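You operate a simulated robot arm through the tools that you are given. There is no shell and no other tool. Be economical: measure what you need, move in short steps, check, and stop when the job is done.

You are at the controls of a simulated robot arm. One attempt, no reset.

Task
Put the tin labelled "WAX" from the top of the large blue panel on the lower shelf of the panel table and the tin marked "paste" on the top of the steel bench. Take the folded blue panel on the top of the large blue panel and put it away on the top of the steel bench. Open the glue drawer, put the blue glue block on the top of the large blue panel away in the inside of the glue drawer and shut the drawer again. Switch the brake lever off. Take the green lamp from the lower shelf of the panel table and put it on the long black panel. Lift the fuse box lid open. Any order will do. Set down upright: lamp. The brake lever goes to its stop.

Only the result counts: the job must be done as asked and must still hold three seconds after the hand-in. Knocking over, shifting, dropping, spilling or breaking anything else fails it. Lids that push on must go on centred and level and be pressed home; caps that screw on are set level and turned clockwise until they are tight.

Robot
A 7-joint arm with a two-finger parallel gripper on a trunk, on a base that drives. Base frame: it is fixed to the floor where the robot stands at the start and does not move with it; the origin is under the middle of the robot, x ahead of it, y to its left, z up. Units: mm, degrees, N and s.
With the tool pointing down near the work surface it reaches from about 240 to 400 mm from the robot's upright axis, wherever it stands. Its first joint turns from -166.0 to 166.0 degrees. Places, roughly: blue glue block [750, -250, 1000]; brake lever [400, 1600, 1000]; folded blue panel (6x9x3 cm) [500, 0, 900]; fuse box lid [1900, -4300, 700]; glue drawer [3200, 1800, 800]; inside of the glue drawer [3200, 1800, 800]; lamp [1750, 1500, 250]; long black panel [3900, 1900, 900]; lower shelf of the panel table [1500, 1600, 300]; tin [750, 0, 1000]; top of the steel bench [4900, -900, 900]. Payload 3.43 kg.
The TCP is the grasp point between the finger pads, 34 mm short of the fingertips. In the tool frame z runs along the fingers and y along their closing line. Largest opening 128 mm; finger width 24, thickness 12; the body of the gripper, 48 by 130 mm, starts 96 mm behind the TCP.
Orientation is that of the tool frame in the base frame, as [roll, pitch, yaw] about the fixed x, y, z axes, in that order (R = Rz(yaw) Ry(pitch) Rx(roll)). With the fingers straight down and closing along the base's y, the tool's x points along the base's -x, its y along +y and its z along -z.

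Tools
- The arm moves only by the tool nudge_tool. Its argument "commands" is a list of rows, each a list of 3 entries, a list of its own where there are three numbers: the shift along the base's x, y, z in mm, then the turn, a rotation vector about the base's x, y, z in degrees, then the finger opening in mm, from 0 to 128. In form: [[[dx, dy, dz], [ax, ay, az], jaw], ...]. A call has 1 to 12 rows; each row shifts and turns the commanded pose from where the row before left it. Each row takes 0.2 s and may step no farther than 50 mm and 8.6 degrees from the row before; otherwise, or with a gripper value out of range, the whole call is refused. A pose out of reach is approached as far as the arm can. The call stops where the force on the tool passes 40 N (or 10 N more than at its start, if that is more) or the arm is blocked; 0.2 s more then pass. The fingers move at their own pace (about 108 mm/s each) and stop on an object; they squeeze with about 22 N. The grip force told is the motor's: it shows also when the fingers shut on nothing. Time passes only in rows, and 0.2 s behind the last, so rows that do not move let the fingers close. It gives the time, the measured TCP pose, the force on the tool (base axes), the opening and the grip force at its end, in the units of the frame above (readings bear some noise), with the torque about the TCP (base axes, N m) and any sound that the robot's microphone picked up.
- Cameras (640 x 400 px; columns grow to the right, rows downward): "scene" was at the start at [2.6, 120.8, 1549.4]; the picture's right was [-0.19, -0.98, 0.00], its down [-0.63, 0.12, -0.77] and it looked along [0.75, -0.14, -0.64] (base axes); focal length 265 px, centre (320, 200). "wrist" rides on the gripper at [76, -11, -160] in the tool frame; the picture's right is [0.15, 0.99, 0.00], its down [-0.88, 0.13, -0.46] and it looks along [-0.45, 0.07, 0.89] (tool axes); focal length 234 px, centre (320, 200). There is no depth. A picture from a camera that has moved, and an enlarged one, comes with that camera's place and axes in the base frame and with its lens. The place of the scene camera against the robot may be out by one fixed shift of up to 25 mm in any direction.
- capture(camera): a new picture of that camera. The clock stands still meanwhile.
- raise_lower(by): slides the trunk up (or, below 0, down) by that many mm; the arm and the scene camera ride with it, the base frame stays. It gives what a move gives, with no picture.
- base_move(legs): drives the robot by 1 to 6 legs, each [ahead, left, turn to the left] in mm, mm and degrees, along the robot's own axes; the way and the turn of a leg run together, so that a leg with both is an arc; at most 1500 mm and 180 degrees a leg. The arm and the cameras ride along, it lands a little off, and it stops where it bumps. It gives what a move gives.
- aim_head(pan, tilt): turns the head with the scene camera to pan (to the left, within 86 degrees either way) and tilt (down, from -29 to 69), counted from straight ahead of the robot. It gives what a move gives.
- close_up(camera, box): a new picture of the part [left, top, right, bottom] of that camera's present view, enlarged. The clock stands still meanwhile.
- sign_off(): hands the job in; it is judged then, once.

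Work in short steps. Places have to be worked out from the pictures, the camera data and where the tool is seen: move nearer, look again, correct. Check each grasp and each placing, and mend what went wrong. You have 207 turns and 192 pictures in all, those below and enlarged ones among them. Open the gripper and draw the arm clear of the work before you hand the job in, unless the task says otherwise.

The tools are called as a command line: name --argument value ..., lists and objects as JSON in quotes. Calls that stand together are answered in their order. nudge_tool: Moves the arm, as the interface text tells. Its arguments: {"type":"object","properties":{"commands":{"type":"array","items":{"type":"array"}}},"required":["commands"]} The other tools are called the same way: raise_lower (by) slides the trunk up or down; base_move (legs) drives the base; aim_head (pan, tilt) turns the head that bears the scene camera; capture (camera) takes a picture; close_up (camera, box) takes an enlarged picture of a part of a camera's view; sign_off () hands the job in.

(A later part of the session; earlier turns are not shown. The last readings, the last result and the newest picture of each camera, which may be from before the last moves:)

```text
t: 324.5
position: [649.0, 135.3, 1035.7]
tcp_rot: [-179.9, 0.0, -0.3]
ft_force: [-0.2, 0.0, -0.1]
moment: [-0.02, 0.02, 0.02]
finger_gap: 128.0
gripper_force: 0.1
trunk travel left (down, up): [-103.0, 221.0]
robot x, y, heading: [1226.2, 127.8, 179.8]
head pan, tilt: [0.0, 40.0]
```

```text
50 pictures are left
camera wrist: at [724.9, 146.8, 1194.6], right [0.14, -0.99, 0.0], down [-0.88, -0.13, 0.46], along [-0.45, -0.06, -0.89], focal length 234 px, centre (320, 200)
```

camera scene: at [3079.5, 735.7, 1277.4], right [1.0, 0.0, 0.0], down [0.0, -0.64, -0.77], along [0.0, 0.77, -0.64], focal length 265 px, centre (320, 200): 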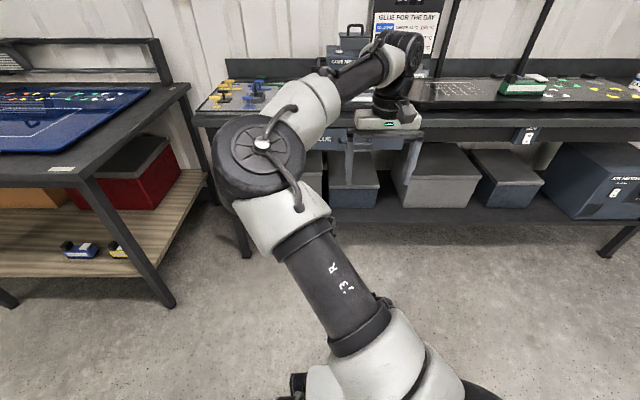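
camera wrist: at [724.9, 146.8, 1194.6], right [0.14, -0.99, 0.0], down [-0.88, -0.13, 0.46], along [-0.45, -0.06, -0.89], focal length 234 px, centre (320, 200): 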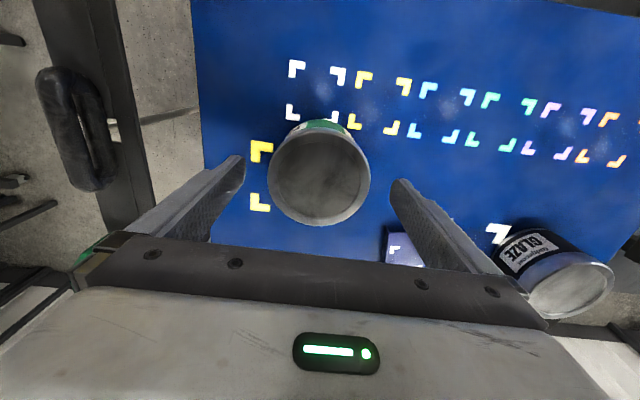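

Centred. Lower 50 mm and close on the lid, then lift a bit.

raise_lower --by -50

nudge_tool --commands '[[[0, 0, 0], [0, 0, 0], 80], [[0, 0, 0], [0, 0, 0], 80], [[0, 0, 0], [0, 0, 0], 80], [[0, 0, 0], [0, 0, 0], 80]]'

raise_lower --by 20

capture --camera "wrist"

```text
t: 325.4
position: [648.9, 135.5, 985.8]
tcp_rot: [-179.8, 0.1, -0.3]
ft_force: [-0.2, 0.2, 0.5]
moment: [0.01, -0.02, -0.03]
finger_gap: 128.1
gripper_force: 0.2
trunk travel left (down, up): [-53.0, 271.0]
robot x, y, heading: [1225.3, 129.5, 179.8]
head pan, tilt: [0.0, 40.0]
```

```text
t: 326.4
position: [648.8, 136.3, 985.7]
tcp_rot: [-179.8, -0.1, -0.3]
ft_force: [0.2, -0.1, 0.1]
moment: [-0.09, 0.0, 0.02]
finger_gap: 95.3
gripper_force: 22.0
trunk travel left (down, up): [-53.0, 271.0]
robot x, y, heading: [1226.3, 127.2, 180.0]
head pan, tilt: [0.0, 40.0]
```

```text
t: 327.1
position: [648.6, 135.7, 1005.1]
tcp_rot: [-179.9, -0.1, -0.3]
ft_force: [0.0, -0.5, -3.3]
moment: [0.02, -0.05, -0.02]
finger_gap: 95.6
gripper_force: 22.0
trunk travel left (down, up): [-73.0, 251.0]
robot x, y, heading: [1225.1, 128.8, 180.1]
head pan, tilt: [0.0, 40.0]
```

```text
49 pictures are left
camera wrist: at [724.6, 146.7, 1164.3], right [0.14, -0.99, 0.0], down [-0.88, -0.13, 0.46], along [-0.45, -0.06, -0.89], focal length 234 px, centre (320, 200)
```

wrist: 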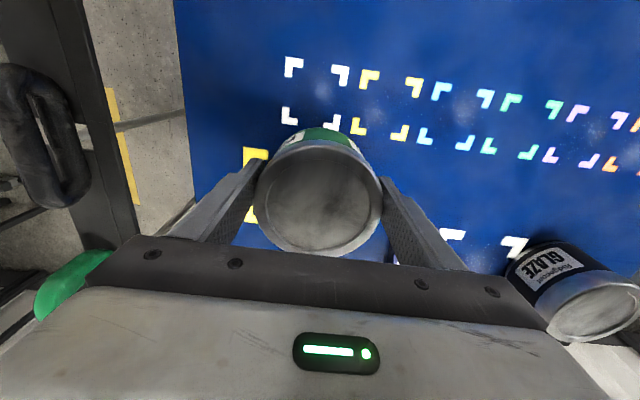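

PASTE is held by the lid. Lift, back off, turn around and drive toward the steel bench, then look.

raise_lower --by 125

base_move --legs '[[-550, 0, 0], [0, 0, 180], [1500, 0, 0]]'

aim_head --pan -25 --tilt 25

capture --camera "scene"

```text
t: 328.6
position: [648.4, 136.1, 1130.6]
tcp_rot: [-179.9, 0.0, -0.3]
ft_force: [-0.6, 0.1, -2.8]
moment: [-0.01, -0.03, -0.03]
finger_gap: 95.2
gripper_force: 22.1
trunk travel left (down, up): [-198.0, 126.0]
robot x, y, heading: [1226.0, 129.4, 179.8]
head pan, tilt: [0.0, 40.0]
```

```text
t: 346.6
position: [3869.2, 261.6, 1129.9]
tcp_rot: [-179.9, 0.0, -176.4]
ft_force: [-0.6, -0.4, -3.3]
moment: [0.03, 0.03, 0.02]
finger_gap: 95.2
gripper_force: 22.2
trunk travel left (down, up): [-198.0, 126.0]
robot x, y, heading: [3293.7, 228.3, 3.8]
head pan, tilt: [0.0, 40.0]
```

```text
t: 347.5
position: [3869.9, 260.7, 1130.5]
tcp_rot: [-179.8, 0.0, -176.4]
ft_force: [-0.5, -0.4, -3.0]
moment: [-0.01, 0.06, 0.02]
finger_gap: 95.2
gripper_force: 22.1
trunk travel left (down, up): [-198.0, 126.0]
robot x, y, heading: [3294.5, 234.1, 3.7]
head pan, tilt: [-25.0, 25.0]
```

```text
48 pictures are left
camera scene: at [3290.6, 325.0, 1495.7], right [-0.36, -0.93, 0.0], down [-0.39, 0.15, -0.91], along [0.84, -0.33, -0.42], focal length 265 px, centre (320, 200)
```

scene: 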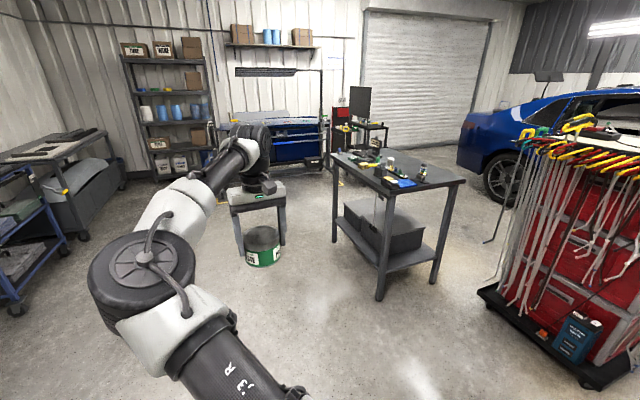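

close_up --camera "scene" --box '[320, 130, 480, 220]'

```text
4.00 times, centred on (400, 175) of scene
camera zoom: at [3290.6, 325.0, 1495.7], right [-0.36, -0.93, 0.0], down [-0.39, 0.15, -0.91], along [0.84, -0.33, -0.42], focal length 1061 px, centre (0, 300)
```

zoom: 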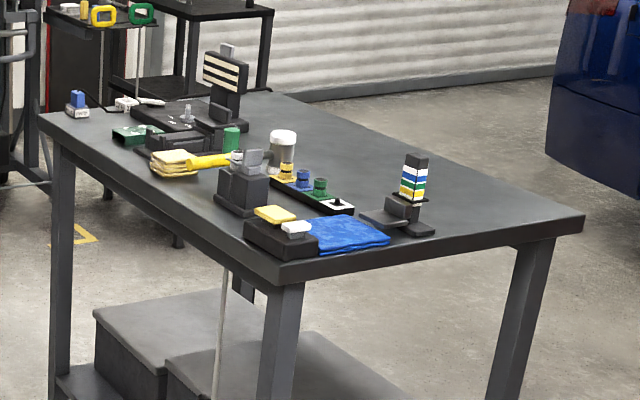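

Free space on the bench is its near-right part (x≈4480–4700, y≈−920…−1120). Drive there: straighten, advance, strafe right.

base_move --legs '[[0, 0, -3.7], [320, 0, 0], [0, -1070, 0]]'

nudge_tool --commands '[[[0, -40, 10], [0, 0, 0], 80], [[0, -40, 10], [0, 0, 0], 80], [[0, -40, 0], [0, 0, 0], 80]]'

aim_head --pan -10 --tilt 35

capture --camera "scene"

```text
t: 360.4
position: [4176.6, -873.6, 1130.7]
tcp_rot: [-179.8, 0.0, 178.8]
ft_force: [0.3, -0.5, -3.2]
moment: [-0.03, 0.04, 0.03]
finger_gap: 95.3
gripper_force: 22.0
trunk travel left (down, up): [-198.0, 126.0]
robot x, y, heading: [3596.6, -858.5, -0.7]
head pan, tilt: [-25.0, 25.0]
```

```text
t: 361.2
position: [4174.0, -993.3, 1150.3]
tcp_rot: [-179.9, 0.1, 178.9]
ft_force: [-0.7, 0.3, -3.5]
moment: [0.01, 0.02, 0.0]
finger_gap: 95.3
gripper_force: 21.8
trunk travel left (down, up): [-198.0, 126.0]
robot x, y, heading: [3600.6, -861.7, -0.8]
head pan, tilt: [-25.0, 25.0]
```

```text
t: 361.9
position: [4174.4, -992.8, 1150.7]
tcp_rot: [-179.9, 0.0, 178.9]
ft_force: [-0.6, -0.3, -2.9]
moment: [-0.04, 0.04, 0.0]
finger_gap: 95.4
gripper_force: 21.9
trunk travel left (down, up): [-198.0, 126.0]
robot x, y, heading: [3600.3, -858.8, -0.8]
head pan, tilt: [-10.0, 35.0]
```

```text
46 pictures are left
camera scene: at [3608.3, -737.7, 1480.0], right [-0.19, -0.98, 0.0], down [-0.56, 0.11, -0.82], along [0.8, -0.16, -0.57], focal length 265 px, centre (320, 200)
```

scene: 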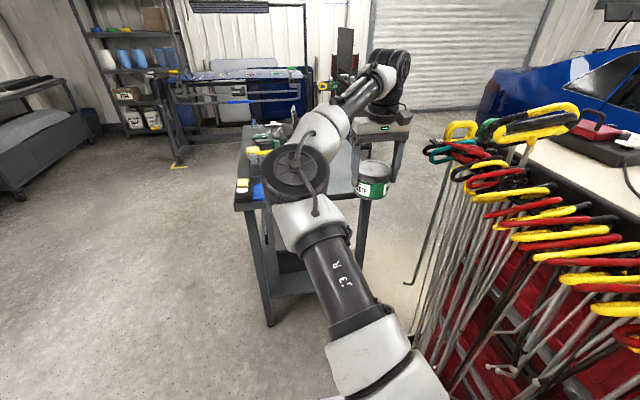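

Clearance to the clamp rack is fine. Drive ahead over the bench.

base_move --legs '[[0, 20, 0.8], [440, 0, 0]]'

capture --camera "wrist"

```text
t: 365.1
position: [4620.1, -976.0, 1150.1]
tcp_rot: [-180.0, 0.1, 179.0]
ft_force: [0.4, -0.2, -2.9]
moment: [-0.01, 0.03, -0.01]
finger_gap: 95.0
gripper_force: 20.9
trunk travel left (down, up): [-198.0, 126.0]
robot x, y, heading: [4042.2, -840.9, -0.8]
head pan, tilt: [-10.0, 35.0]
```

```text
45 pictures are left
camera wrist: at [4542.8, -985.2, 1309.6], right [-0.13, 0.99, 0.0], down [0.88, 0.12, 0.46], along [0.45, 0.06, -0.89], focal length 234 px, centre (320, 200)
```

wrist: 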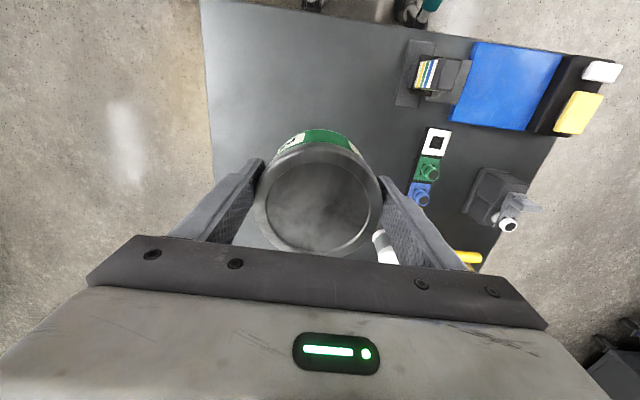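

Landing spot is clear. Move 25 mm further in, lower with trunk.

nudge_tool --commands '[[[25, 0, 0], [0, 0, 0], 80], [[0, 0, 0], [0, 0, 0], 80]]'

raise_lower --by -175

nudge_tool --commands '[[[0, 0, -5], [0, 0, 0], 80], [[0, 0, -5], [0, 0, 0], 80], [[0, 0, 0], [0, 0, 0], 80]]'

```text
t: 365.7
position: [4643.9, -975.8, 1148.1]
tcp_rot: [-179.9, 0.0, 179.0]
ft_force: [-0.3, 0.2, -2.6]
moment: [-0.03, 0.04, -0.02]
finger_gap: 95.2
gripper_force: 22.0
trunk travel left (down, up): [-198.0, 126.0]
robot x, y, heading: [4044.5, -849.0, -0.7]
head pan, tilt: [-10.0, 35.0]
```

```text
t: 367.7
position: [4645.3, -974.3, 974.2]
tcp_rot: [-179.9, -0.1, 179.0]
ft_force: [0.2, 0.1, -3.9]
moment: [-0.03, 0.06, -0.01]
finger_gap: 95.1
gripper_force: 22.0
trunk travel left (down, up): [-23.0, 301.0]
robot x, y, heading: [4044.9, -842.4, -1.1]
head pan, tilt: [-10.0, 35.0]
```

```text
t: 368.5
position: [4644.7, -974.0, 965.7]
tcp_rot: [-179.8, 0.3, 179.1]
ft_force: [5.6, 1.0, 16.3]
moment: [-0.03, 0.01, 0.08]
finger_gap: 95.6
gripper_force: 21.7
trunk travel left (down, up): [-23.0, 301.0]
robot x, y, heading: [4044.5, -844.7, -0.8]
head pan, tilt: [-10.0, 35.0]
```

Contact (bench top ≈ z 898). Release and rise.

nudge_tool --commands '[[[0, 0, 2], [0, 0, 0], 110], [[0, 0, 0], [0, 0, 0], 128], [[0, 0, 0], [0, 0, 0], 128], [[0, 0, 40], [0, 0, 0], 128], [[0, 0, 45], [0, 0, 0], 128], [[0, 0, 45], [0, 0, 0], 128]]'

raise_lower --by 40

capture --camera "wrist"

```text
t: 369.9
position: [4622.8, -960.1, 1086.7]
tcp_rot: [-179.8, 0.2, 179.1]
ft_force: [0.3, 1.1, -0.9]
moment: [0.01, 0.02, -0.04]
finger_gap: 128.1
gripper_force: 0.1
out of reach, approached as far as the arm can: row 5, 6
trunk travel left (down, up): [-23.0, 301.0]
robot x, y, heading: [4042.1, -845.6, -0.9]
head pan, tilt: [-10.0, 35.0]
```

```text
t: 370.7
position: [4622.9, -960.1, 1126.6]
tcp_rot: [-179.8, 0.2, 179.0]
ft_force: [0.4, -0.1, -0.1]
moment: [0.04, 0.03, 0.02]
finger_gap: 128.0
gripper_force: 0.0
trunk travel left (down, up): [-63.0, 261.0]
robot x, y, heading: [4045.8, -840.7, -1.0]
head pan, tilt: [-10.0, 35.0]
```

```text
44 pictures are left
camera wrist: at [4545.6, -969.4, 1284.8], right [-0.13, 0.99, 0.0], down [0.88, 0.12, 0.46], along [0.46, 0.06, -0.89], focal length 234 px, centre (320, 200)
```

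wrist: 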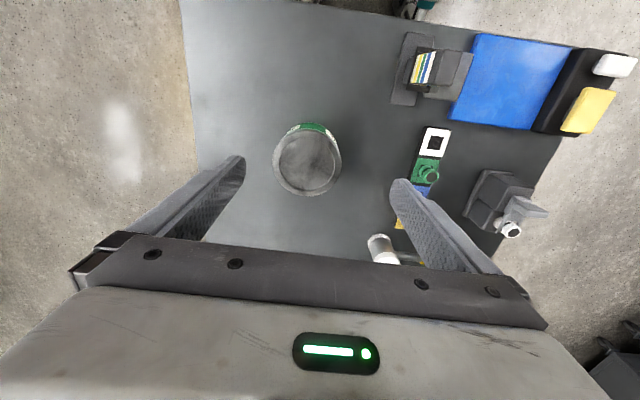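

PASTE stands on the bench. Now return for the folded blue panel.

raise_lower --by 120

base_move --legs '[[-450, 0, 1], [0, 950, 0], [0, 0, 180], [1500, 0, 0], [280, 0, 0]]'

```text
t: 372.2
position: [4623.0, -959.9, 1246.3]
tcp_rot: [-179.8, 0.2, 179.0]
ft_force: [-1.0, -0.8, 0.3]
moment: [0.03, 0.02, 0.02]
finger_gap: 128.2
gripper_force: 0.1
trunk travel left (down, up): [-183.0, 141.0]
robot x, y, heading: [4044.9, -842.8, -0.9]
head pan, tilt: [-10.0, 35.0]
```

```text
t: 400.1
position: [1187.4, 142.5, 1245.1]
tcp_rot: [-179.8, 0.2, 1.7]
ft_force: [0.5, 0.6, -0.3]
moment: [0.01, 0.0, -0.04]
finger_gap: 128.1
gripper_force: 0.0
trunk travel left (down, up): [-183.0, 141.0]
robot x, y, heading: [1768.7, 50.9, -178.4]
head pan, tilt: [-10.0, 35.0]
```

base_move --legs '[[0, 0, -1.6], [0, 140, 0], [570, 0, 0]]'

capture --camera "wrist"

```text
t: 405.4
position: [605.5, 17.6, 1247.3]
tcp_rot: [-179.8, 0.1, 0.3]
ft_force: [-0.1, 0.4, -0.3]
moment: [0.01, -0.03, 0.0]
finger_gap: 127.8
gripper_force: 0.1
trunk travel left (down, up): [-183.0, 141.0]
robot x, y, heading: [1183.2, -87.0, -180.0]
head pan, tilt: [-10.0, 35.0]
```

```text
43 pictures are left
camera wrist: at [682.6, 28.9, 1405.0], right [0.15, -0.99, 0.0], down [-0.88, -0.13, 0.46], along [-0.45, -0.06, -0.89], focal length 234 px, centre (320, 200)
```

wrist: 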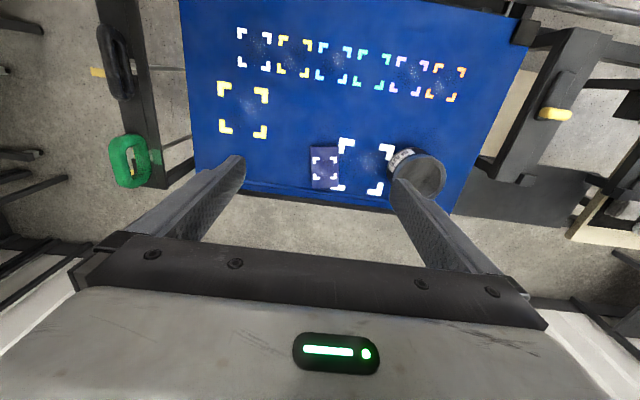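

Folded panel at ≈(525, 0), 90 mm along x and 60 mm along y. Descend with the arm, then extend forward.

nudge_tool --commands '[[[0, -17, -40], [0, 0, 0], 95], [[0, 0, -40], [0, 0, 0], 95], [[0, 0, -40], [0, 0, 0], 95], [[0, 0, -40], [0, 0, 0], 95], [[0, 0, -40], [0, 0, 0], 95], [[-40, 0, 0], [0, 0, 0], 95], [[-40, 0, 0], [0, 0, 0], 95], [[0, 0, 0], [0, 0, 0], 95]]'

capture --camera "wrist"

```text
t: 407.2
position: [527.1, 3.2, 1041.3]
tcp_rot: [-179.9, 0.2, 0.0]
ft_force: [0.4, 0.9, -0.7]
moment: [0.0, 0.0, 0.01]
finger_gap: 95.2
gripper_force: 0.1
trunk travel left (down, up): [-183.0, 141.0]
robot x, y, heading: [1185.5, -86.0, -180.1]
head pan, tilt: [-10.0, 35.0]
```

```text
42 pictures are left
camera wrist: at [603.1, 13.8, 1201.5], right [0.15, -0.99, 0.0], down [-0.88, -0.13, 0.46], along [-0.45, -0.06, -0.89], focal length 234 px, centre (320, 200)
```

wrist: 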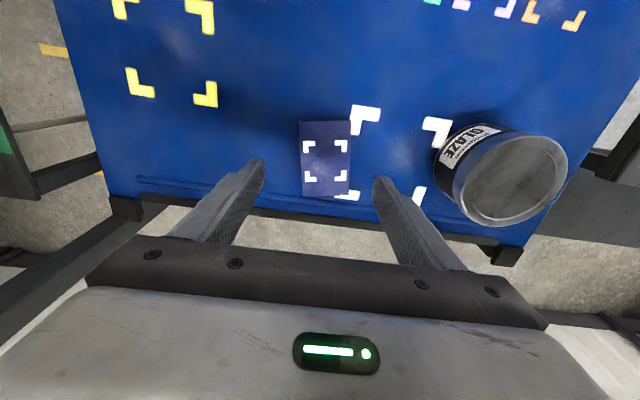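

Centred. Lower to z≈956 with the trunk and grip.

nudge_tool --commands '[[[-2, -4, 0], [0, 0, 0], 95], [[0, 0, 0], [0, 0, 0], 95]]'

raise_lower --by -84

nudge_tool --commands '[[[0, 0, 0], [0, 0, 0], 40], [[0, 0, 0], [0, 0, 0], 40], [[0, 0, 0], [0, 0, 0], 40], [[0, 0, 0], [0, 0, 0], 40]]'

raise_lower --by 40

capture --camera "wrist"

```text
t: 407.8
position: [526.2, -2.6, 1044.8]
tcp_rot: [-179.8, 0.2, 0.1]
ft_force: [0.2, 0.2, -0.1]
moment: [-0.02, -0.04, -0.01]
finger_gap: 95.2
gripper_force: 0.0
trunk travel left (down, up): [-183.0, 141.0]
robot x, y, heading: [1191.0, -90.3, -179.9]
head pan, tilt: [-10.0, 35.0]
```

```text
t: 409.0
position: [524.9, -2.4, 961.0]
tcp_rot: [-179.8, 0.2, 0.1]
ft_force: [-0.1, -0.6, 0.1]
moment: [0.0, 0.0, 0.01]
finger_gap: 94.9
gripper_force: 0.0
trunk travel left (down, up): [-99.0, 225.0]
robot x, y, heading: [1185.2, -91.9, -179.8]
head pan, tilt: [-10.0, 35.0]
```

```text
t: 410.0
position: [524.7, -2.8, 960.0]
tcp_rot: [-179.7, 0.2, 0.1]
ft_force: [0.7, -0.6, 1.1]
moment: [-0.08, 0.11, 0.02]
finger_gap: 57.5
gripper_force: 22.0
trunk travel left (down, up): [-99.0, 225.0]
robot x, y, heading: [1184.2, -87.7, -179.4]
head pan, tilt: [-10.0, 35.0]
```

```text
t: 410.9
position: [524.9, -2.4, 1001.1]
tcp_rot: [-179.8, 0.2, 0.1]
ft_force: [-0.2, 0.1, -0.3]
moment: [-0.01, 0.0, -0.07]
finger_gap: 57.6
gripper_force: 22.3
trunk travel left (down, up): [-139.0, 185.0]
robot x, y, heading: [1184.6, -93.8, -180.0]
head pan, tilt: [-10.0, 35.0]
```

```text
41 pictures are left
camera wrist: at [601.1, 9.2, 1159.0], right [0.15, -0.99, 0.0], down [-0.88, -0.13, 0.46], along [-0.45, -0.06, -0.89], focal length 234 px, centre (320, 200)
```

wrist: 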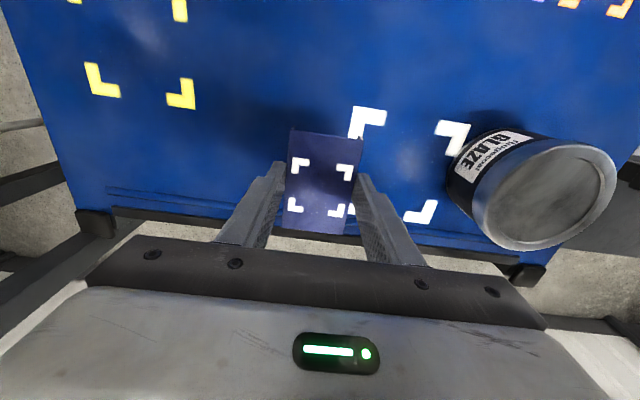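

Folded panel held. Lift, retract a little and drive back to the steel bench.

raise_lower --by 130

base_move --legs '[[-550, 0, 0], [0, 0, 177], [1500, 0, 0], [350, 0, 0]]'

```text
t: 412.6
position: [523.9, -1.4, 1098.2]
tcp_rot: [-179.8, 0.0, 0.1]
ft_force: [-0.6, -0.5, -0.4]
moment: [0.04, -0.01, -0.01]
finger_gap: 57.6
gripper_force: 21.7
trunk travel left (down, up): [-239.0, 85.0]
robot x, y, heading: [1190.9, -88.1, -179.5]
head pan, tilt: [-10.0, 35.0]
stopped: the arm was blocked; the commanded pose is now the measured one
```

```text
t: 432.1
position: [4230.0, -257.9, 1099.4]
tcp_rot: [-179.8, 0.1, 177.8]
ft_force: [0.3, -0.1, -0.5]
moment: [-0.01, 0.01, -0.01]
finger_gap: 57.9
gripper_force: 21.5
trunk travel left (down, up): [-239.0, 85.0]
robot x, y, heading: [3576.4, -144.5, -1.8]
head pan, tilt: [-10.0, 35.0]
```

The trunk rise was blocked under the trolley tray (I'll inspect it after). Continue: straighten and strafe to the bench row, then view the trolley with the head on the way.

base_move --legs '[[0, 0, 1.8], [0, -690, 0]]'

raise_lower --by 40

nudge_tool --commands '[[[-30, -20, 0], [0, 0, 0.7], 40], [[-30, -20, 0], [0, 0, 0], 40], [[0, 0, 0], [0, 0, 0], 40]]'

```text
t: 439.5
position: [4241.1, -904.1, 1100.1]
tcp_rot: [-179.8, 0.2, -178.8]
ft_force: [-0.7, 0.3, -0.7]
moment: [0.03, -0.01, 0.0]
finger_gap: 57.6
gripper_force: 22.0
trunk travel left (down, up): [-239.0, 85.0]
robot x, y, heading: [3580.8, -827.6, 1.1]
head pan, tilt: [-10.0, 35.0]
```

```text
t: 440.3
position: [4242.4, -905.0, 1140.5]
tcp_rot: [-179.7, 0.2, -178.8]
ft_force: [-0.2, 0.1, -1.2]
moment: [-0.02, 0.0, -0.05]
finger_gap: 57.2
gripper_force: 21.9
trunk travel left (down, up): [-279.0, 45.0]
robot x, y, heading: [3578.8, -831.1, 1.6]
head pan, tilt: [-10.0, 35.0]
```

```text
t: 441.1
position: [4183.1, -942.4, 1142.4]
tcp_rot: [-179.8, 0.2, -178.2]
ft_force: [0.5, 0.6, -0.9]
moment: [0.0, 0.02, -0.01]
finger_gap: 57.5
gripper_force: 21.8
trunk travel left (down, up): [-279.0, 45.0]
robot x, y, heading: [3582.4, -829.3, 1.4]
head pan, tilt: [-10.0, 35.0]
```

base_move --legs '[[0, -25, -1.4], [348, 0, 0]]'

capture --camera "wrist"

```text
t: 443.9
position: [4518.8, -983.4, 1141.4]
tcp_rot: [-179.8, 0.1, -179.8]
ft_force: [-0.2, -0.2, -0.6]
moment: [0.03, 0.0, 0.0]
finger_gap: 57.5
gripper_force: 21.7
trunk travel left (down, up): [-279.0, 45.0]
robot x, y, heading: [3917.2, -852.9, -0.5]
head pan, tilt: [-10.0, 35.0]
```

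```text
40 pictures are left
camera wrist: at [4442.2, -993.9, 1300.8], right [-0.15, 0.99, 0.0], down [0.88, 0.14, 0.46], along [0.45, 0.07, -0.89], focal length 234 px, centre (320, 200)
```

wrist: 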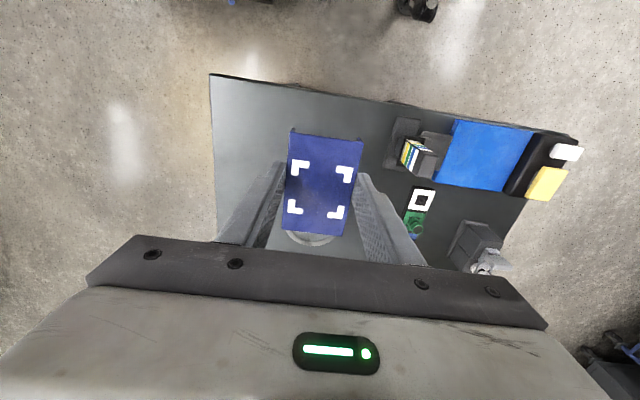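

Landing spot is clear. Shift +8 mm in x, lower, then set down softly.

nudge_tool --commands '[[[8, 0, 0], [0, 0, 0], 40], [[0, 0, 0], [0, 0, 0], 40]]'

raise_lower --by -193

nudge_tool --commands '[[[0, 0, -4], [0, 0, 0], 40], [[0, 0, -4], [0, 0, 0], 40], [[0, 0, 0], [0, 0, 0], 40]]'

```text
t: 444.5
position: [4527.9, -982.5, 1141.5]
tcp_rot: [-179.8, 0.3, -179.6]
ft_force: [0.2, -0.8, -0.6]
moment: [0.03, 0.01, 0.0]
finger_gap: 57.8
gripper_force: 22.1
trunk travel left (down, up): [-279.0, 45.0]
robot x, y, heading: [3919.6, -853.9, 0.0]
head pan, tilt: [-10.0, 35.0]
```

```text
t: 446.6
position: [4527.9, -983.9, 948.7]
tcp_rot: [-179.8, 0.1, -179.7]
ft_force: [0.6, 0.3, -0.9]
moment: [-0.01, -0.01, 0.0]
finger_gap: 57.4
gripper_force: 22.4
trunk travel left (down, up): [-86.0, 238.0]
robot x, y, heading: [3918.9, -855.3, -0.2]
head pan, tilt: [-10.0, 35.0]
```

```text
t: 447.4
position: [4528.5, -983.4, 940.4]
tcp_rot: [-179.8, 0.3, -179.7]
ft_force: [-0.4, 0.1, 3.4]
moment: [0.05, -0.06, 0.02]
finger_gap: 57.5
gripper_force: 21.9
trunk travel left (down, up): [-86.0, 238.0]
robot x, y, heading: [3918.1, -858.3, -0.2]
head pan, tilt: [-10.0, 35.0]
```

Contact. Release and rise with the trunk.

nudge_tool --commands '[[[0, 0, -1], [0, 0, 0], 62], [[0, 0, 0], [0, 0, 0], 80], [[0, 0, 0], [0, 0, 0], 90], [[0, 0, 0], [0, 0, 0], 90]]'

raise_lower --by 160

capture --camera "wrist"

```text
t: 448.4
position: [4528.3, -984.1, 939.6]
tcp_rot: [-179.9, 0.2, -179.7]
ft_force: [0.1, -0.1, 0.0]
moment: [-0.01, 0.01, -0.03]
finger_gap: 90.0
gripper_force: 0.1
trunk travel left (down, up): [-86.0, 238.0]
robot x, y, heading: [3919.1, -851.2, -0.1]
head pan, tilt: [-10.0, 35.0]
```

```text
t: 450.2
position: [4527.5, -983.7, 1099.1]
tcp_rot: [-179.8, 0.2, -179.6]
ft_force: [-0.6, -0.6, -0.1]
moment: [-0.01, -0.01, 0.01]
finger_gap: 90.0
gripper_force: 0.0
trunk travel left (down, up): [-246.0, 78.0]
robot x, y, heading: [3918.6, -854.2, -0.2]
head pan, tilt: [-10.0, 35.0]
```

```text
39 pictures are left
camera wrist: at [4451.3, -994.9, 1257.6], right [-0.15, 0.99, 0.0], down [0.88, 0.14, 0.46], along [0.45, 0.07, -0.89], focal length 234 px, centre (320, 200)
```

wrist: 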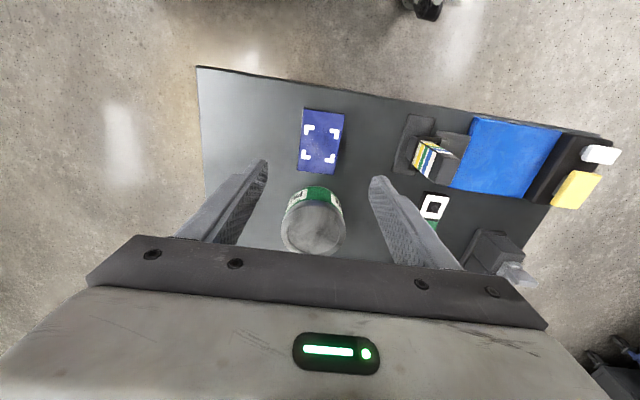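

Both items are on the bench. Next the fuse box lid: retract the arm, back out, drive west in reverse to about (1650, −300), then face south and look.

nudge_tool --commands '[[[-40, 0, 20], [0, 0, 0], 60], [[-40, 0, 0], [0, 0, 0], 60], [[-40, 0, 0], [0, 0, 0], 60], [[-40, 20, 0], [0, 0, 0], 60]]'

base_move --legs '[[-340, 0, 0], [0, 550, 0], [-1500, 0, 0], [-430, 0, 0], [0, 0, -90]]'

aim_head --pan 0 --tilt 20

capture --camera "scene"

aim_head --pan -75 --tilt 35

capture --camera "scene"

```text
t: 451.2
position: [4363.3, -962.0, 1119.0]
tcp_rot: [-179.7, 0.2, -179.7]
ft_force: [0.2, 0.4, 0.6]
moment: [0.05, 0.0, 0.0]
finger_gap: 60.0
gripper_force: 0.0
trunk travel left (down, up): [-246.0, 78.0]
robot x, y, heading: [3915.4, -850.6, -0.2]
head pan, tilt: [-10.0, 35.0]
```

```text
t: 472.1
position: [1530.6, -730.5, 1119.9]
tcp_rot: [-179.8, 0.3, 89.9]
ft_force: [-0.3, -1.0, 0.3]
moment: [0.0, -0.02, 0.03]
finger_gap: 60.1
gripper_force: 0.0
trunk travel left (down, up): [-246.0, 78.0]
robot x, y, heading: [1642.6, -284.1, -90.6]
head pan, tilt: [-10.0, 35.0]
```

```text
t: 472.9
position: [1529.7, -731.5, 1119.1]
tcp_rot: [-179.8, 0.2, 89.9]
ft_force: [-0.5, 0.8, 0.7]
moment: [-0.02, -0.01, -0.03]
finger_gap: 60.0
gripper_force: 0.1
trunk travel left (down, up): [-246.0, 78.0]
robot x, y, heading: [1640.2, -287.5, -90.5]
head pan, tilt: [0.0, 20.0]
```

```text
38 pictures are left
camera scene: at [1789.6, -293.2, 1551.7], right [-1.0, 0.01, 0.0], down [0.0, 0.34, -0.94], along [-0.01, -0.94, -0.34], focal length 265 px, centre (320, 200)
```

scene: 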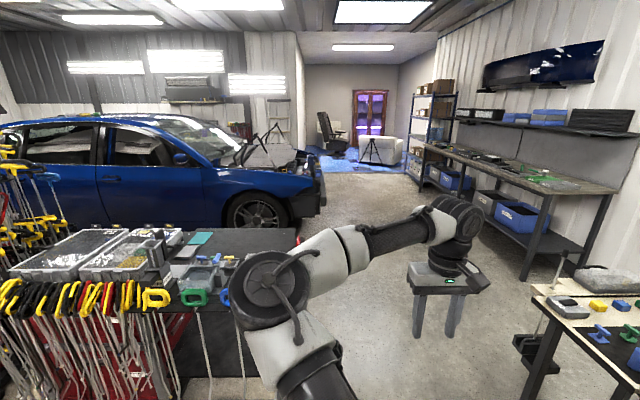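

```text
t: 474.3
position: [1529.1, -731.5, 1118.7]
tcp_rot: [-179.7, 0.2, 89.9]
ft_force: [-0.3, 0.8, -0.2]
moment: [0.03, 0.03, -0.02]
finger_gap: 60.0
gripper_force: 0.1
trunk travel left (down, up): [-246.0, 78.0]
robot x, y, heading: [1642.0, -285.5, -90.7]
head pan, tilt: [-75.0, 35.0]
```

```text
37 pictures are left
camera scene: at [1705.4, -222.0, 1527.9], right [-0.25, 0.97, 0.0], down [0.56, 0.14, -0.82], along [-0.79, -0.2, -0.57], focal length 265 px, centre (320, 200)
```

scene: 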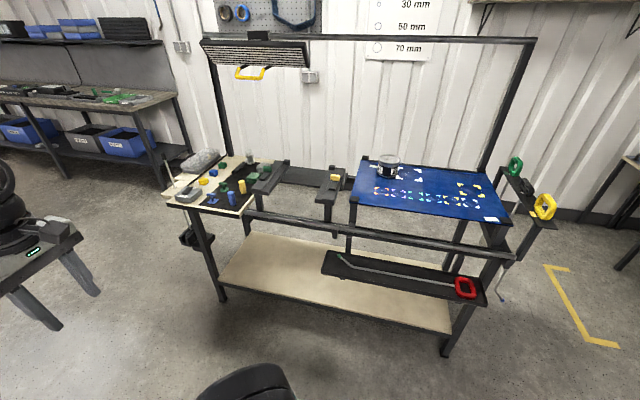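

Trolley and tray are intact. Now drive the corridor south toward the car's front, then look.

aim_head --pan 20 --tilt 25

base_move --legs '[[0, -240, 0.6], [1500, 0, 0], [0, -200, 0], [1000, 0, 0]]'

capture --camera "scene"

```text
t: 476.1
position: [1529.0, -729.9, 1118.9]
tcp_rot: [-179.8, 0.2, 90.0]
ft_force: [0.5, 0.4, -0.3]
moment: [0.02, 0.01, -0.04]
finger_gap: 60.1
gripper_force: 0.0
trunk travel left (down, up): [-246.0, 78.0]
robot x, y, heading: [1640.6, -285.5, -90.6]
head pan, tilt: [20.0, 25.0]
```

```text
t: 493.1
position: [1165.9, -3240.0, 1118.3]
tcp_rot: [-179.8, 0.2, 93.0]
ft_force: [-0.1, -0.4, 0.5]
moment: [0.01, 0.01, 0.01]
finger_gap: 60.1
gripper_force: 0.1
trunk travel left (down, up): [-246.0, 78.0]
robot x, y, heading: [1252.9, -2790.1, -87.7]
head pan, tilt: [20.0, 25.0]
```

```text
36 pictures are left
camera scene: at [1432.7, -2782.6, 1543.6], right [-0.92, -0.38, 0.0], down [-0.16, 0.39, -0.91], along [0.35, -0.84, -0.42], focal length 265 px, centre (320, 200)
```

scene: 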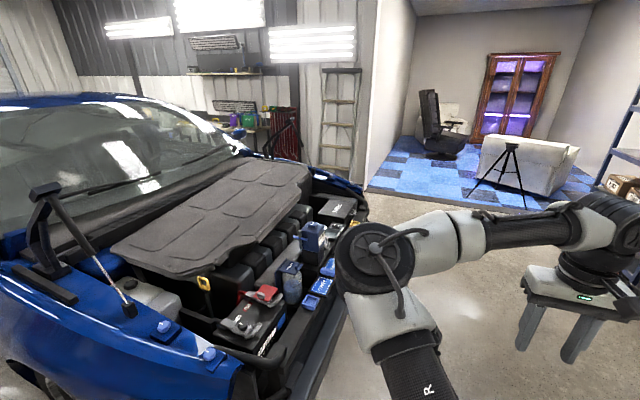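

close_up --camera "scene" --box '[190, 170, 400, 370]'

```text
2.00 times, centred on (295, 270) of scene
camera zoom: at [1432.7, -2782.6, 1543.6], right [-0.92, -0.38, 0.0], down [-0.16, 0.39, -0.91], along [0.35, -0.84, -0.42], focal length 530 px, centre (370, 60)
```

zoom: 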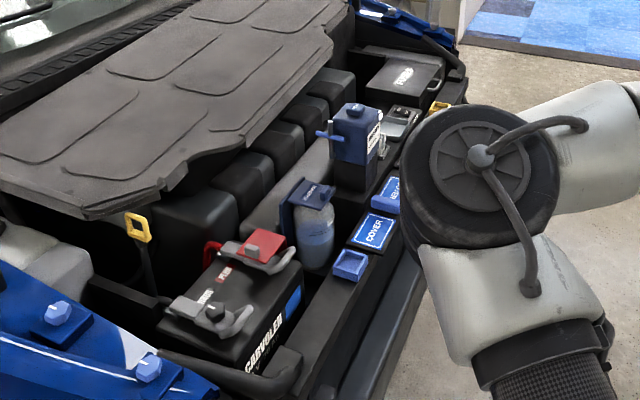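

The "FUSES" box is at ≈(1960, −4360, 720), near the car's front right. Drive to face it.

base_move --legs '[[0, -60, -2.3], [1500, 0, 0], [0, 0, 90]]'

aim_head --pan 0 --tilt 45

capture --camera "scene"

```text
t: 505.0
position: [1653.3, -4364.5, 1118.5]
tcp_rot: [-179.8, 0.2, 179.9]
ft_force: [-0.3, 0.5, -0.6]
moment: [-0.01, 0.01, -0.02]
finger_gap: 60.0
gripper_force: 0.0
trunk travel left (down, up): [-246.0, 78.0]
robot x, y, heading: [1204.7, -4249.2, -0.5]
head pan, tilt: [20.0, 25.0]
```

```text
t: 505.9
position: [1654.4, -4363.2, 1119.6]
tcp_rot: [-179.9, 0.2, 179.9]
ft_force: [-0.4, -0.5, 0.3]
moment: [-0.02, -0.04, 0.0]
finger_gap: 60.2
gripper_force: 0.1
trunk travel left (down, up): [-246.0, 78.0]
robot x, y, heading: [1208.1, -4253.6, -0.9]
head pan, tilt: [0.0, 45.0]
```

```text
34 pictures are left
camera scene: at [1210.3, -4116.4, 1513.1], right [-0.01, -1.0, 0.0], down [-0.71, 0.01, -0.71], along [0.71, -0.01, -0.71], focal length 265 px, centre (320, 200)
```

scene: 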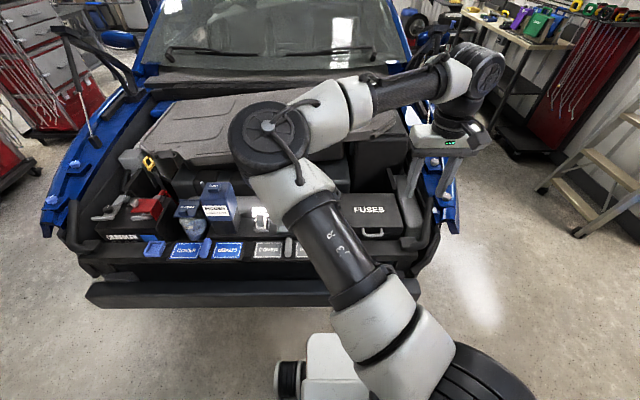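

close_up --camera "scene" --box '[330, 170, 450, 270]'

capture --camera "wrist"

```text
4.00 times, centred on (390, 220) of scene
camera zoom: at [1210.3, -4116.4, 1513.1], right [-0.01, -1.0, 0.0], down [-0.71, 0.01, -0.71], along [0.71, -0.01, -0.71], focal length 1061 px, centre (40, 120)
```

zoom: 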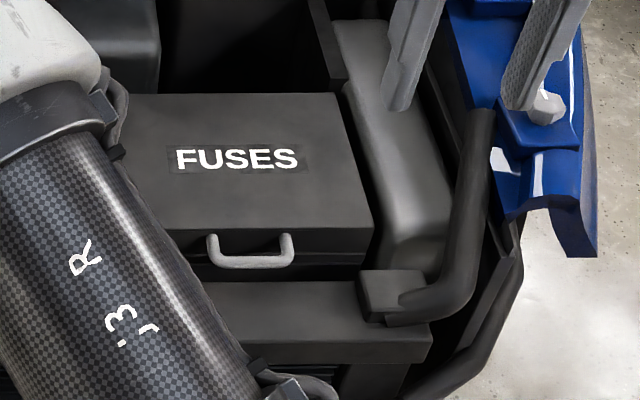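

```text
32 pictures are left
camera wrist: at [1577.0, -4374.1, 1277.9], right [-0.14, 0.99, 0.0], down [0.88, 0.13, 0.46], along [0.45, 0.06, -0.89], focal length 234 px, centre (320, 200)
```

wrist: 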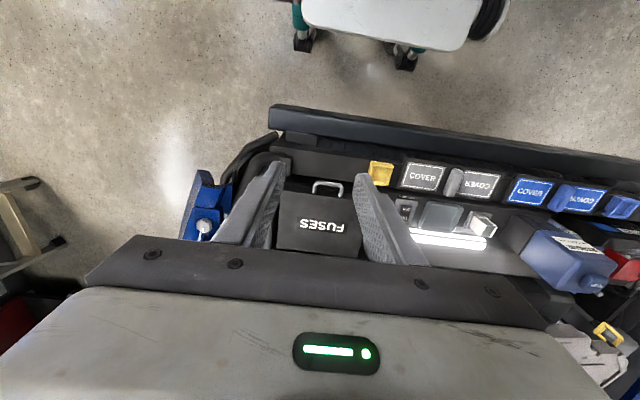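

The lid has a bow handle at its front (≈x 1800–1830, y −4328, z ~720–750), hinged at the rear. I'll tilt closed fingers 45° forward, get lower, and refine.

nudge_tool --commands '[[[0, 12, 0], [0, -7.5, 0], 30], [[0, 12, 0], [0, -7.5, 0], 0], [[0, 11, 0], [0, -7.5, 0], 0], [[0, 0, 0], [0, -7.5, 0], 0], [[0, 0, 0], [0, -7.5, 0], 0], [[0, 0, 0], [0, -7.5, 0], 0], [[0, 0, 0], [0, 0, 0], 0]]'

raise_lower --by -190

capture --camera "wrist"

```text
t: 507.5
position: [1653.5, -4328.2, 1119.2]
tcp_rot: [-179.9, 45.4, 179.8]
ft_force: [-0.7, -0.3, 0.4]
moment: [0.05, -0.02, 0.03]
finger_gap: 0.0
gripper_force: 21.7
trunk travel left (down, up): [-246.0, 78.0]
robot x, y, heading: [1210.2, -4251.1, -0.6]
head pan, tilt: [0.0, 45.0]
```

```text
t: 509.5
position: [1654.1, -4328.0, 930.5]
tcp_rot: [-179.8, 45.1, 179.9]
ft_force: [-0.4, 0.8, 0.5]
moment: [0.0, 0.0, -0.02]
finger_gap: 0.2
gripper_force: 22.1
trunk travel left (down, up): [-56.0, 268.0]
robot x, y, heading: [1210.5, -4253.7, -0.6]
head pan, tilt: [0.0, 45.0]
```

```text
31 pictures are left
camera wrist: at [1486.6, -4338.5, 987.6], right [-0.1, 0.99, -0.1], down [0.3, 0.13, 0.95], along [0.95, 0.06, -0.31], focal length 234 px, centre (320, 200)
```

wrist: 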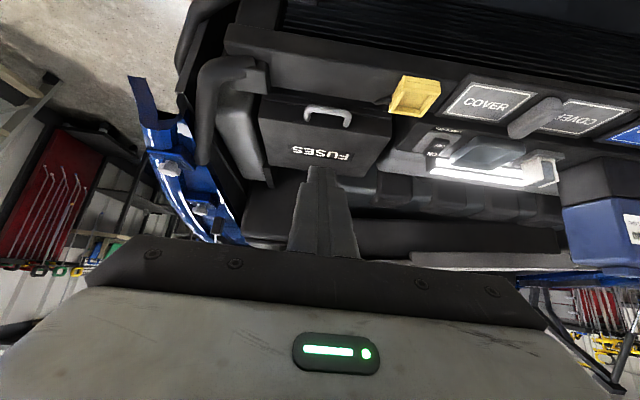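

Bar refined to (1812, −4323, 718), with a beam just in front of it, so I'll grip the bar from above with fingers closing along x, and swing it up about the rear hinge (≈x 2013). First straighten the tool and yaw it 90°.

nudge_tool --commands '[[[0, 0, 0], [0, 7.5, 0], 0], [[0, 0, 0], [0, 7.5, 0], 0], [[0, 0, 0], [0, 7.5, 0], 0], [[0, 0, 0], [0, 7.5, 0], 0], [[0, 0, 0], [0, 7.5, 0], 0], [[0, 0, 0], [0, 7.6, 0], 0], [[0, 0, 0], [0, 0, 8.2], 0], [[0, 0, 0], [0, 0, 8.2], 0], [[0, 0, 0], [0, 0, 8.2], 0], [[0, 0, 0], [0, 0, 8.2], 0]]'

nudge_tool --commands '[[[0, 0, 0], [0, 0, 8.2], 0], [[0, 0, 0], [0, 0, 8.2], 0], [[0, 0, 0], [0, 0, 8.2], 20], [[0, 0, 0], [0, 0, 8.2], 36], [[0, 0, 0], [0, 0, 8.2], 36], [[0, 0, 0], [0, 0, 8.2], 36], [[0, 0, 0], [0, 0, 8], 36], [[0, 0, 0], [0, 0, 0], 36]]'

base_move --legs '[[115, 0, 0.6]]'

capture --camera "wrist"

```text
t: 511.7
position: [1653.4, -4327.6, 930.5]
tcp_rot: [-179.9, 0.1, -147.2]
ft_force: [-0.4, -1.1, -0.5]
moment: [0.01, 0.05, 0.02]
finger_gap: 0.1
gripper_force: 22.3
trunk travel left (down, up): [-56.0, 268.0]
robot x, y, heading: [1211.1, -4253.8, -0.5]
head pan, tilt: [0.0, 45.0]
```

```text
t: 513.5
position: [1653.6, -4328.0, 929.8]
tcp_rot: [-179.9, 0.1, -90.0]
ft_force: [-0.3, -0.4, -0.7]
moment: [0.01, -0.02, -0.03]
finger_gap: 36.1
gripper_force: 0.0
trunk travel left (down, up): [-56.0, 268.0]
robot x, y, heading: [1206.4, -4257.9, -0.6]
head pan, tilt: [0.0, 45.0]
```

```text
t: 514.8
position: [1768.6, -4323.8, 930.1]
tcp_rot: [-179.7, 0.1, -89.5]
ft_force: [-0.1, 0.1, 0.4]
moment: [0.01, -0.02, 0.02]
finger_gap: 35.9
gripper_force: 0.0
trunk travel left (down, up): [-56.0, 268.0]
robot x, y, heading: [1323.0, -4255.0, -0.3]
head pan, tilt: [0.0, 45.0]
```

```text
30 pictures are left
camera wrist: at [1780.0, -4399.8, 1088.6], right [-0.99, -0.16, 0.0], down [-0.14, 0.88, 0.46], along [-0.07, 0.45, -0.89], focal length 234 px, centre (320, 200)
```

wrist: 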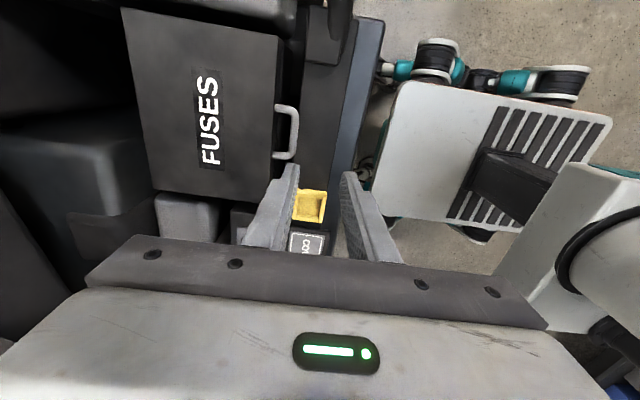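

close_up --camera "wrist" --box '[240, 80, 360, 200]'

```text
3.33 times, centred on (300, 140) of wrist
camera zoom: at [1780.0, -4399.8, 1088.6], right [-0.99, -0.16, 0.0], down [-0.14, 0.88, 0.46], along [-0.07, 0.45, -0.89], focal length 781 px, centre (387, 400)
```

zoom: 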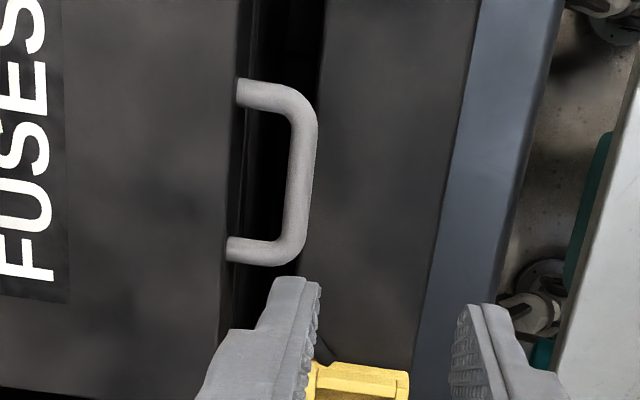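

Gap behind the bar is ≈22 mm, enough for one finger. Lower with gap 26 so that the bar sits between the fingers.

nudge_tool --commands '[[[20, 0, -40], [0, 0, 0], 26], [[20, 0, -40], [0, 0, 0], 26], [[0, 0, -40], [0, 0, 0], 26], [[0, 0, 0], [0, 0, 0], 26]]'

close_up --camera "wrist" --box '[200, 60, 420, 260]'

```text
t: 515.8
position: [1806.2, -4327.2, 811.9]
tcp_rot: [-179.8, 0.1, -89.4]
ft_force: [-0.6, 0.2, 0.4]
moment: [-0.03, 0.0, -0.02]
finger_gap: 26.0
gripper_force: 0.1
trunk travel left (down, up): [-56.0, 268.0]
robot x, y, heading: [1325.1, -4258.5, -0.0]
head pan, tilt: [0.0, 45.0]
```

```text
2.00 times, centred on (310, 160) of wrist
camera zoom: at [1817.3, -4401.8, 970.2], right [-0.99, -0.16, 0.0], down [-0.14, 0.88, 0.46], along [-0.07, 0.45, -0.89], focal length 468 px, centre (340, 280)
```

zoom: 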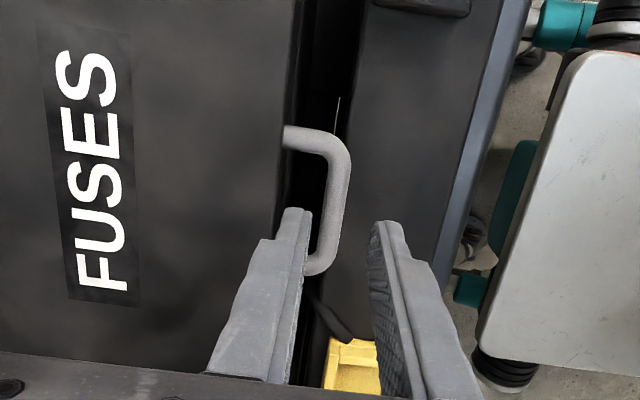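

Bar is centred between the fingertips. Descend to TCP z≈745.

nudge_tool --commands '[[[2, 2, -25], [0, 0, 0], 26], [[0, 0, -22], [0, 0, 0], 26], [[0, 0, -10], [0, 0, 0], 26], [[0, 0, -9], [0, 0, 0], 26], [[0, 0, 0], [0, 0, 0], 26]]'

close_up --camera "wrist" --box '[200, 60, 420, 260]'

```text
t: 517.0
position: [1810.2, -4322.4, 744.6]
tcp_rot: [-179.8, 0.1, -89.4]
ft_force: [-0.2, 0.2, -0.3]
moment: [0.01, 0.0, 0.01]
finger_gap: 25.8
gripper_force: 0.0
trunk travel left (down, up): [-56.0, 268.0]
robot x, y, heading: [1321.7, -4255.3, 0.3]
head pan, tilt: [0.0, 45.0]
```

```text
2.00 times, centred on (310, 160) of wrist
camera zoom: at [1821.8, -4397.8, 903.6], right [-0.99, -0.16, 0.0], down [-0.14, 0.88, 0.46], along [-0.07, 0.45, -0.89], focal length 468 px, centre (340, 280)
```

zoom: 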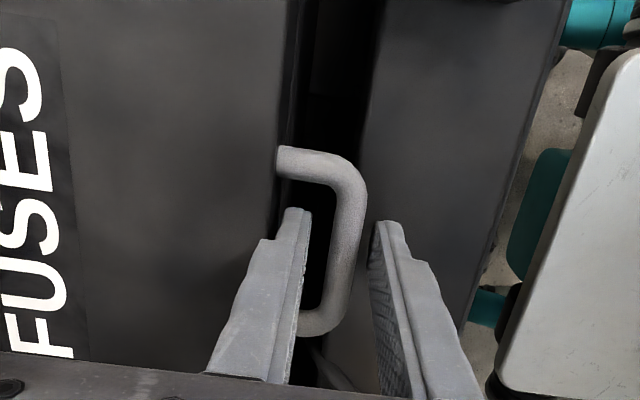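

Raise 5 mm (less overhang) and close on the bar.

nudge_tool --commands '[[[0, 0, 5], [0, 0, 0], 26], [[0, 0, 0], [0, 0, 0], 0], [[0, 0, 0], [0, 0, 0], 0], [[0, 0, 0], [0, 0, 0], 0]]'

```text
t: 518.0
position: [1809.7, -4322.8, 749.9]
tcp_rot: [-179.8, 0.1, -89.3]
ft_force: [0.0, -0.3, -0.1]
moment: [0.04, -0.01, 0.67]
finger_gap: 11.6
gripper_force: 44.7
trunk travel left (down, up): [-56.0, 268.0]
robot x, y, heading: [1321.2, -4257.3, 0.2]
head pan, tilt: [0.0, 45.0]
```

Gripped (11.6 mm bar). Swing up along the arc, first 30°.

nudge_tool --commands '[[[0.5, 0, 27.8], [0, 0, 0], 0], [[4.1, 0, 27.4], [0, 0, 0], 0], [[7.7, 0, 26.7], [0, 0, 0], 0], [[11.1, 0, 25.4], [0, 0, 0], 0], [[0, 0, 0], [0, 0, 0], 0]]'

capture --camera "wrist"

```text
t: 518.6
position: [1822.8, -4323.6, 804.9]
tcp_rot: [-178.9, -0.1, -89.3]
ft_force: [11.5, -3.5, -3.6]
moment: [0.14, -0.31, 0.43]
finger_gap: 11.7
gripper_force: 45.7
trunk travel left (down, up): [-56.0, 268.0]
robot x, y, heading: [1325.7, -4254.8, -0.3]
head pan, tilt: [0.0, 45.0]
stopped in row 3: the force on the tool passed its limit at 44 N (the readings are from after the stop); the commanded pose is now the measured one
```

```text
26 pictures are left
camera wrist: at [1832.4, -4397.6, 964.6], right [-0.99, -0.16, -0.02], down [-0.15, 0.88, 0.45], along [-0.06, 0.45, -0.89], focal length 234 px, centre (320, 200)
```

wrist: 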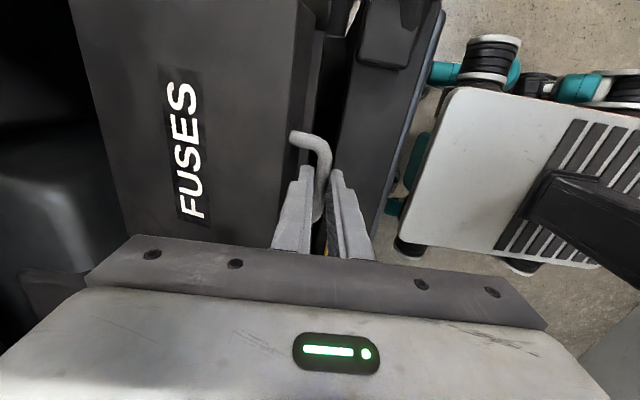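

Lid is rising; the +x pull shows the hinge lies lower than assumed. Adjust the arc and continue.

nudge_tool --commands '[[[6, 0, 2], [0, 0, 0], 0], [[12, 0, 21], [0, 0, 0], 0], [[17, 0, 22.5], [0, 0, 0], 0], [[0, 0, 0], [0, 0, 0], 0]]'

```text
t: 519.5
position: [1848.4, -4323.4, 851.3]
tcp_rot: [-179.6, 0.1, -89.4]
ft_force: [-15.2, 2.8, 8.7]
moment: [-0.37, 0.37, 0.46]
finger_gap: 11.4
gripper_force: 45.0
trunk travel left (down, up): [-56.0, 268.0]
robot x, y, heading: [1322.7, -4255.8, -0.1]
head pan, tilt: [0.0, 45.0]
stopped in row 4: the force on the tool passed its limit at 41 N (the readings are from after the stop); the commanded pose is now the measured one
```

Now slightly too far in x; follow a middle arc in smaller steps.

nudge_tool --commands '[[[3, 0, 12], [0, 0, 0], 0], [[9, 0, 13], [0, 0, 0], 0], [[9, 0, 9.5], [0, 0, 0], 0], [[11, 0, 10], [0, 0, 0], 0], [[0, 0, 0], [0, 0, 0], 0]]'

capture --camera "wrist"

```text
t: 520.7
position: [1885.3, -4322.9, 894.0]
tcp_rot: [-179.4, 0.1, -89.4]
ft_force: [17.3, -1.2, -21.2]
moment: [0.2, -0.38, 0.25]
finger_gap: 11.3
gripper_force: 44.7
trunk travel left (down, up): [-56.0, 268.0]
robot x, y, heading: [1326.4, -4256.3, -0.3]
head pan, tilt: [0.0, 45.0]
```

```text
25 pictures are left
camera wrist: at [1896.7, -4398.4, 1053.0], right [-0.99, -0.16, -0.01], down [-0.14, 0.88, 0.46], along [-0.06, 0.45, -0.89], focal length 234 px, centre (320, 200)
```

wrist: 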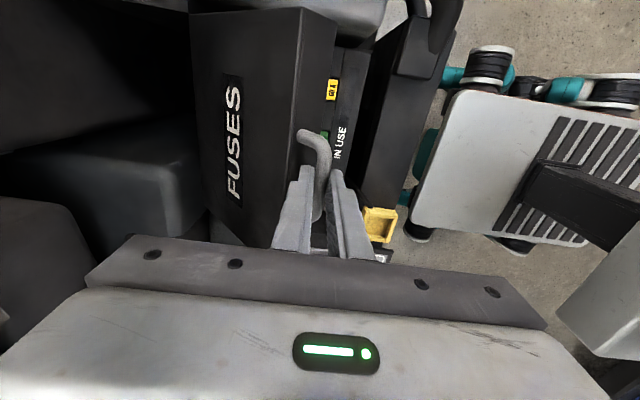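

Lid is about half open. Relieve the inward pull and continue along the tangent in small steps.

nudge_tool --commands '[[[5, 0, -3], [0, 0, 0], 0], [[9, 0, 6], [0, 0, 0], 0], [[10, 0, 5], [0, 0, 0], 0], [[0, 0, 0], [0, 0, 0], 0]]'

```text
t: 521.7
position: [1903.7, -4322.7, 906.7]
tcp_rot: [-179.2, 0.2, -89.6]
ft_force: [-22.5, 6.3, 32.0]
moment: [0.73, 0.49, 0.29]
finger_gap: 11.5
gripper_force: 45.2
trunk travel left (down, up): [-56.0, 268.0]
robot x, y, heading: [1323.2, -4254.4, 0.1]
head pan, tilt: [0.0, 45.0]
```

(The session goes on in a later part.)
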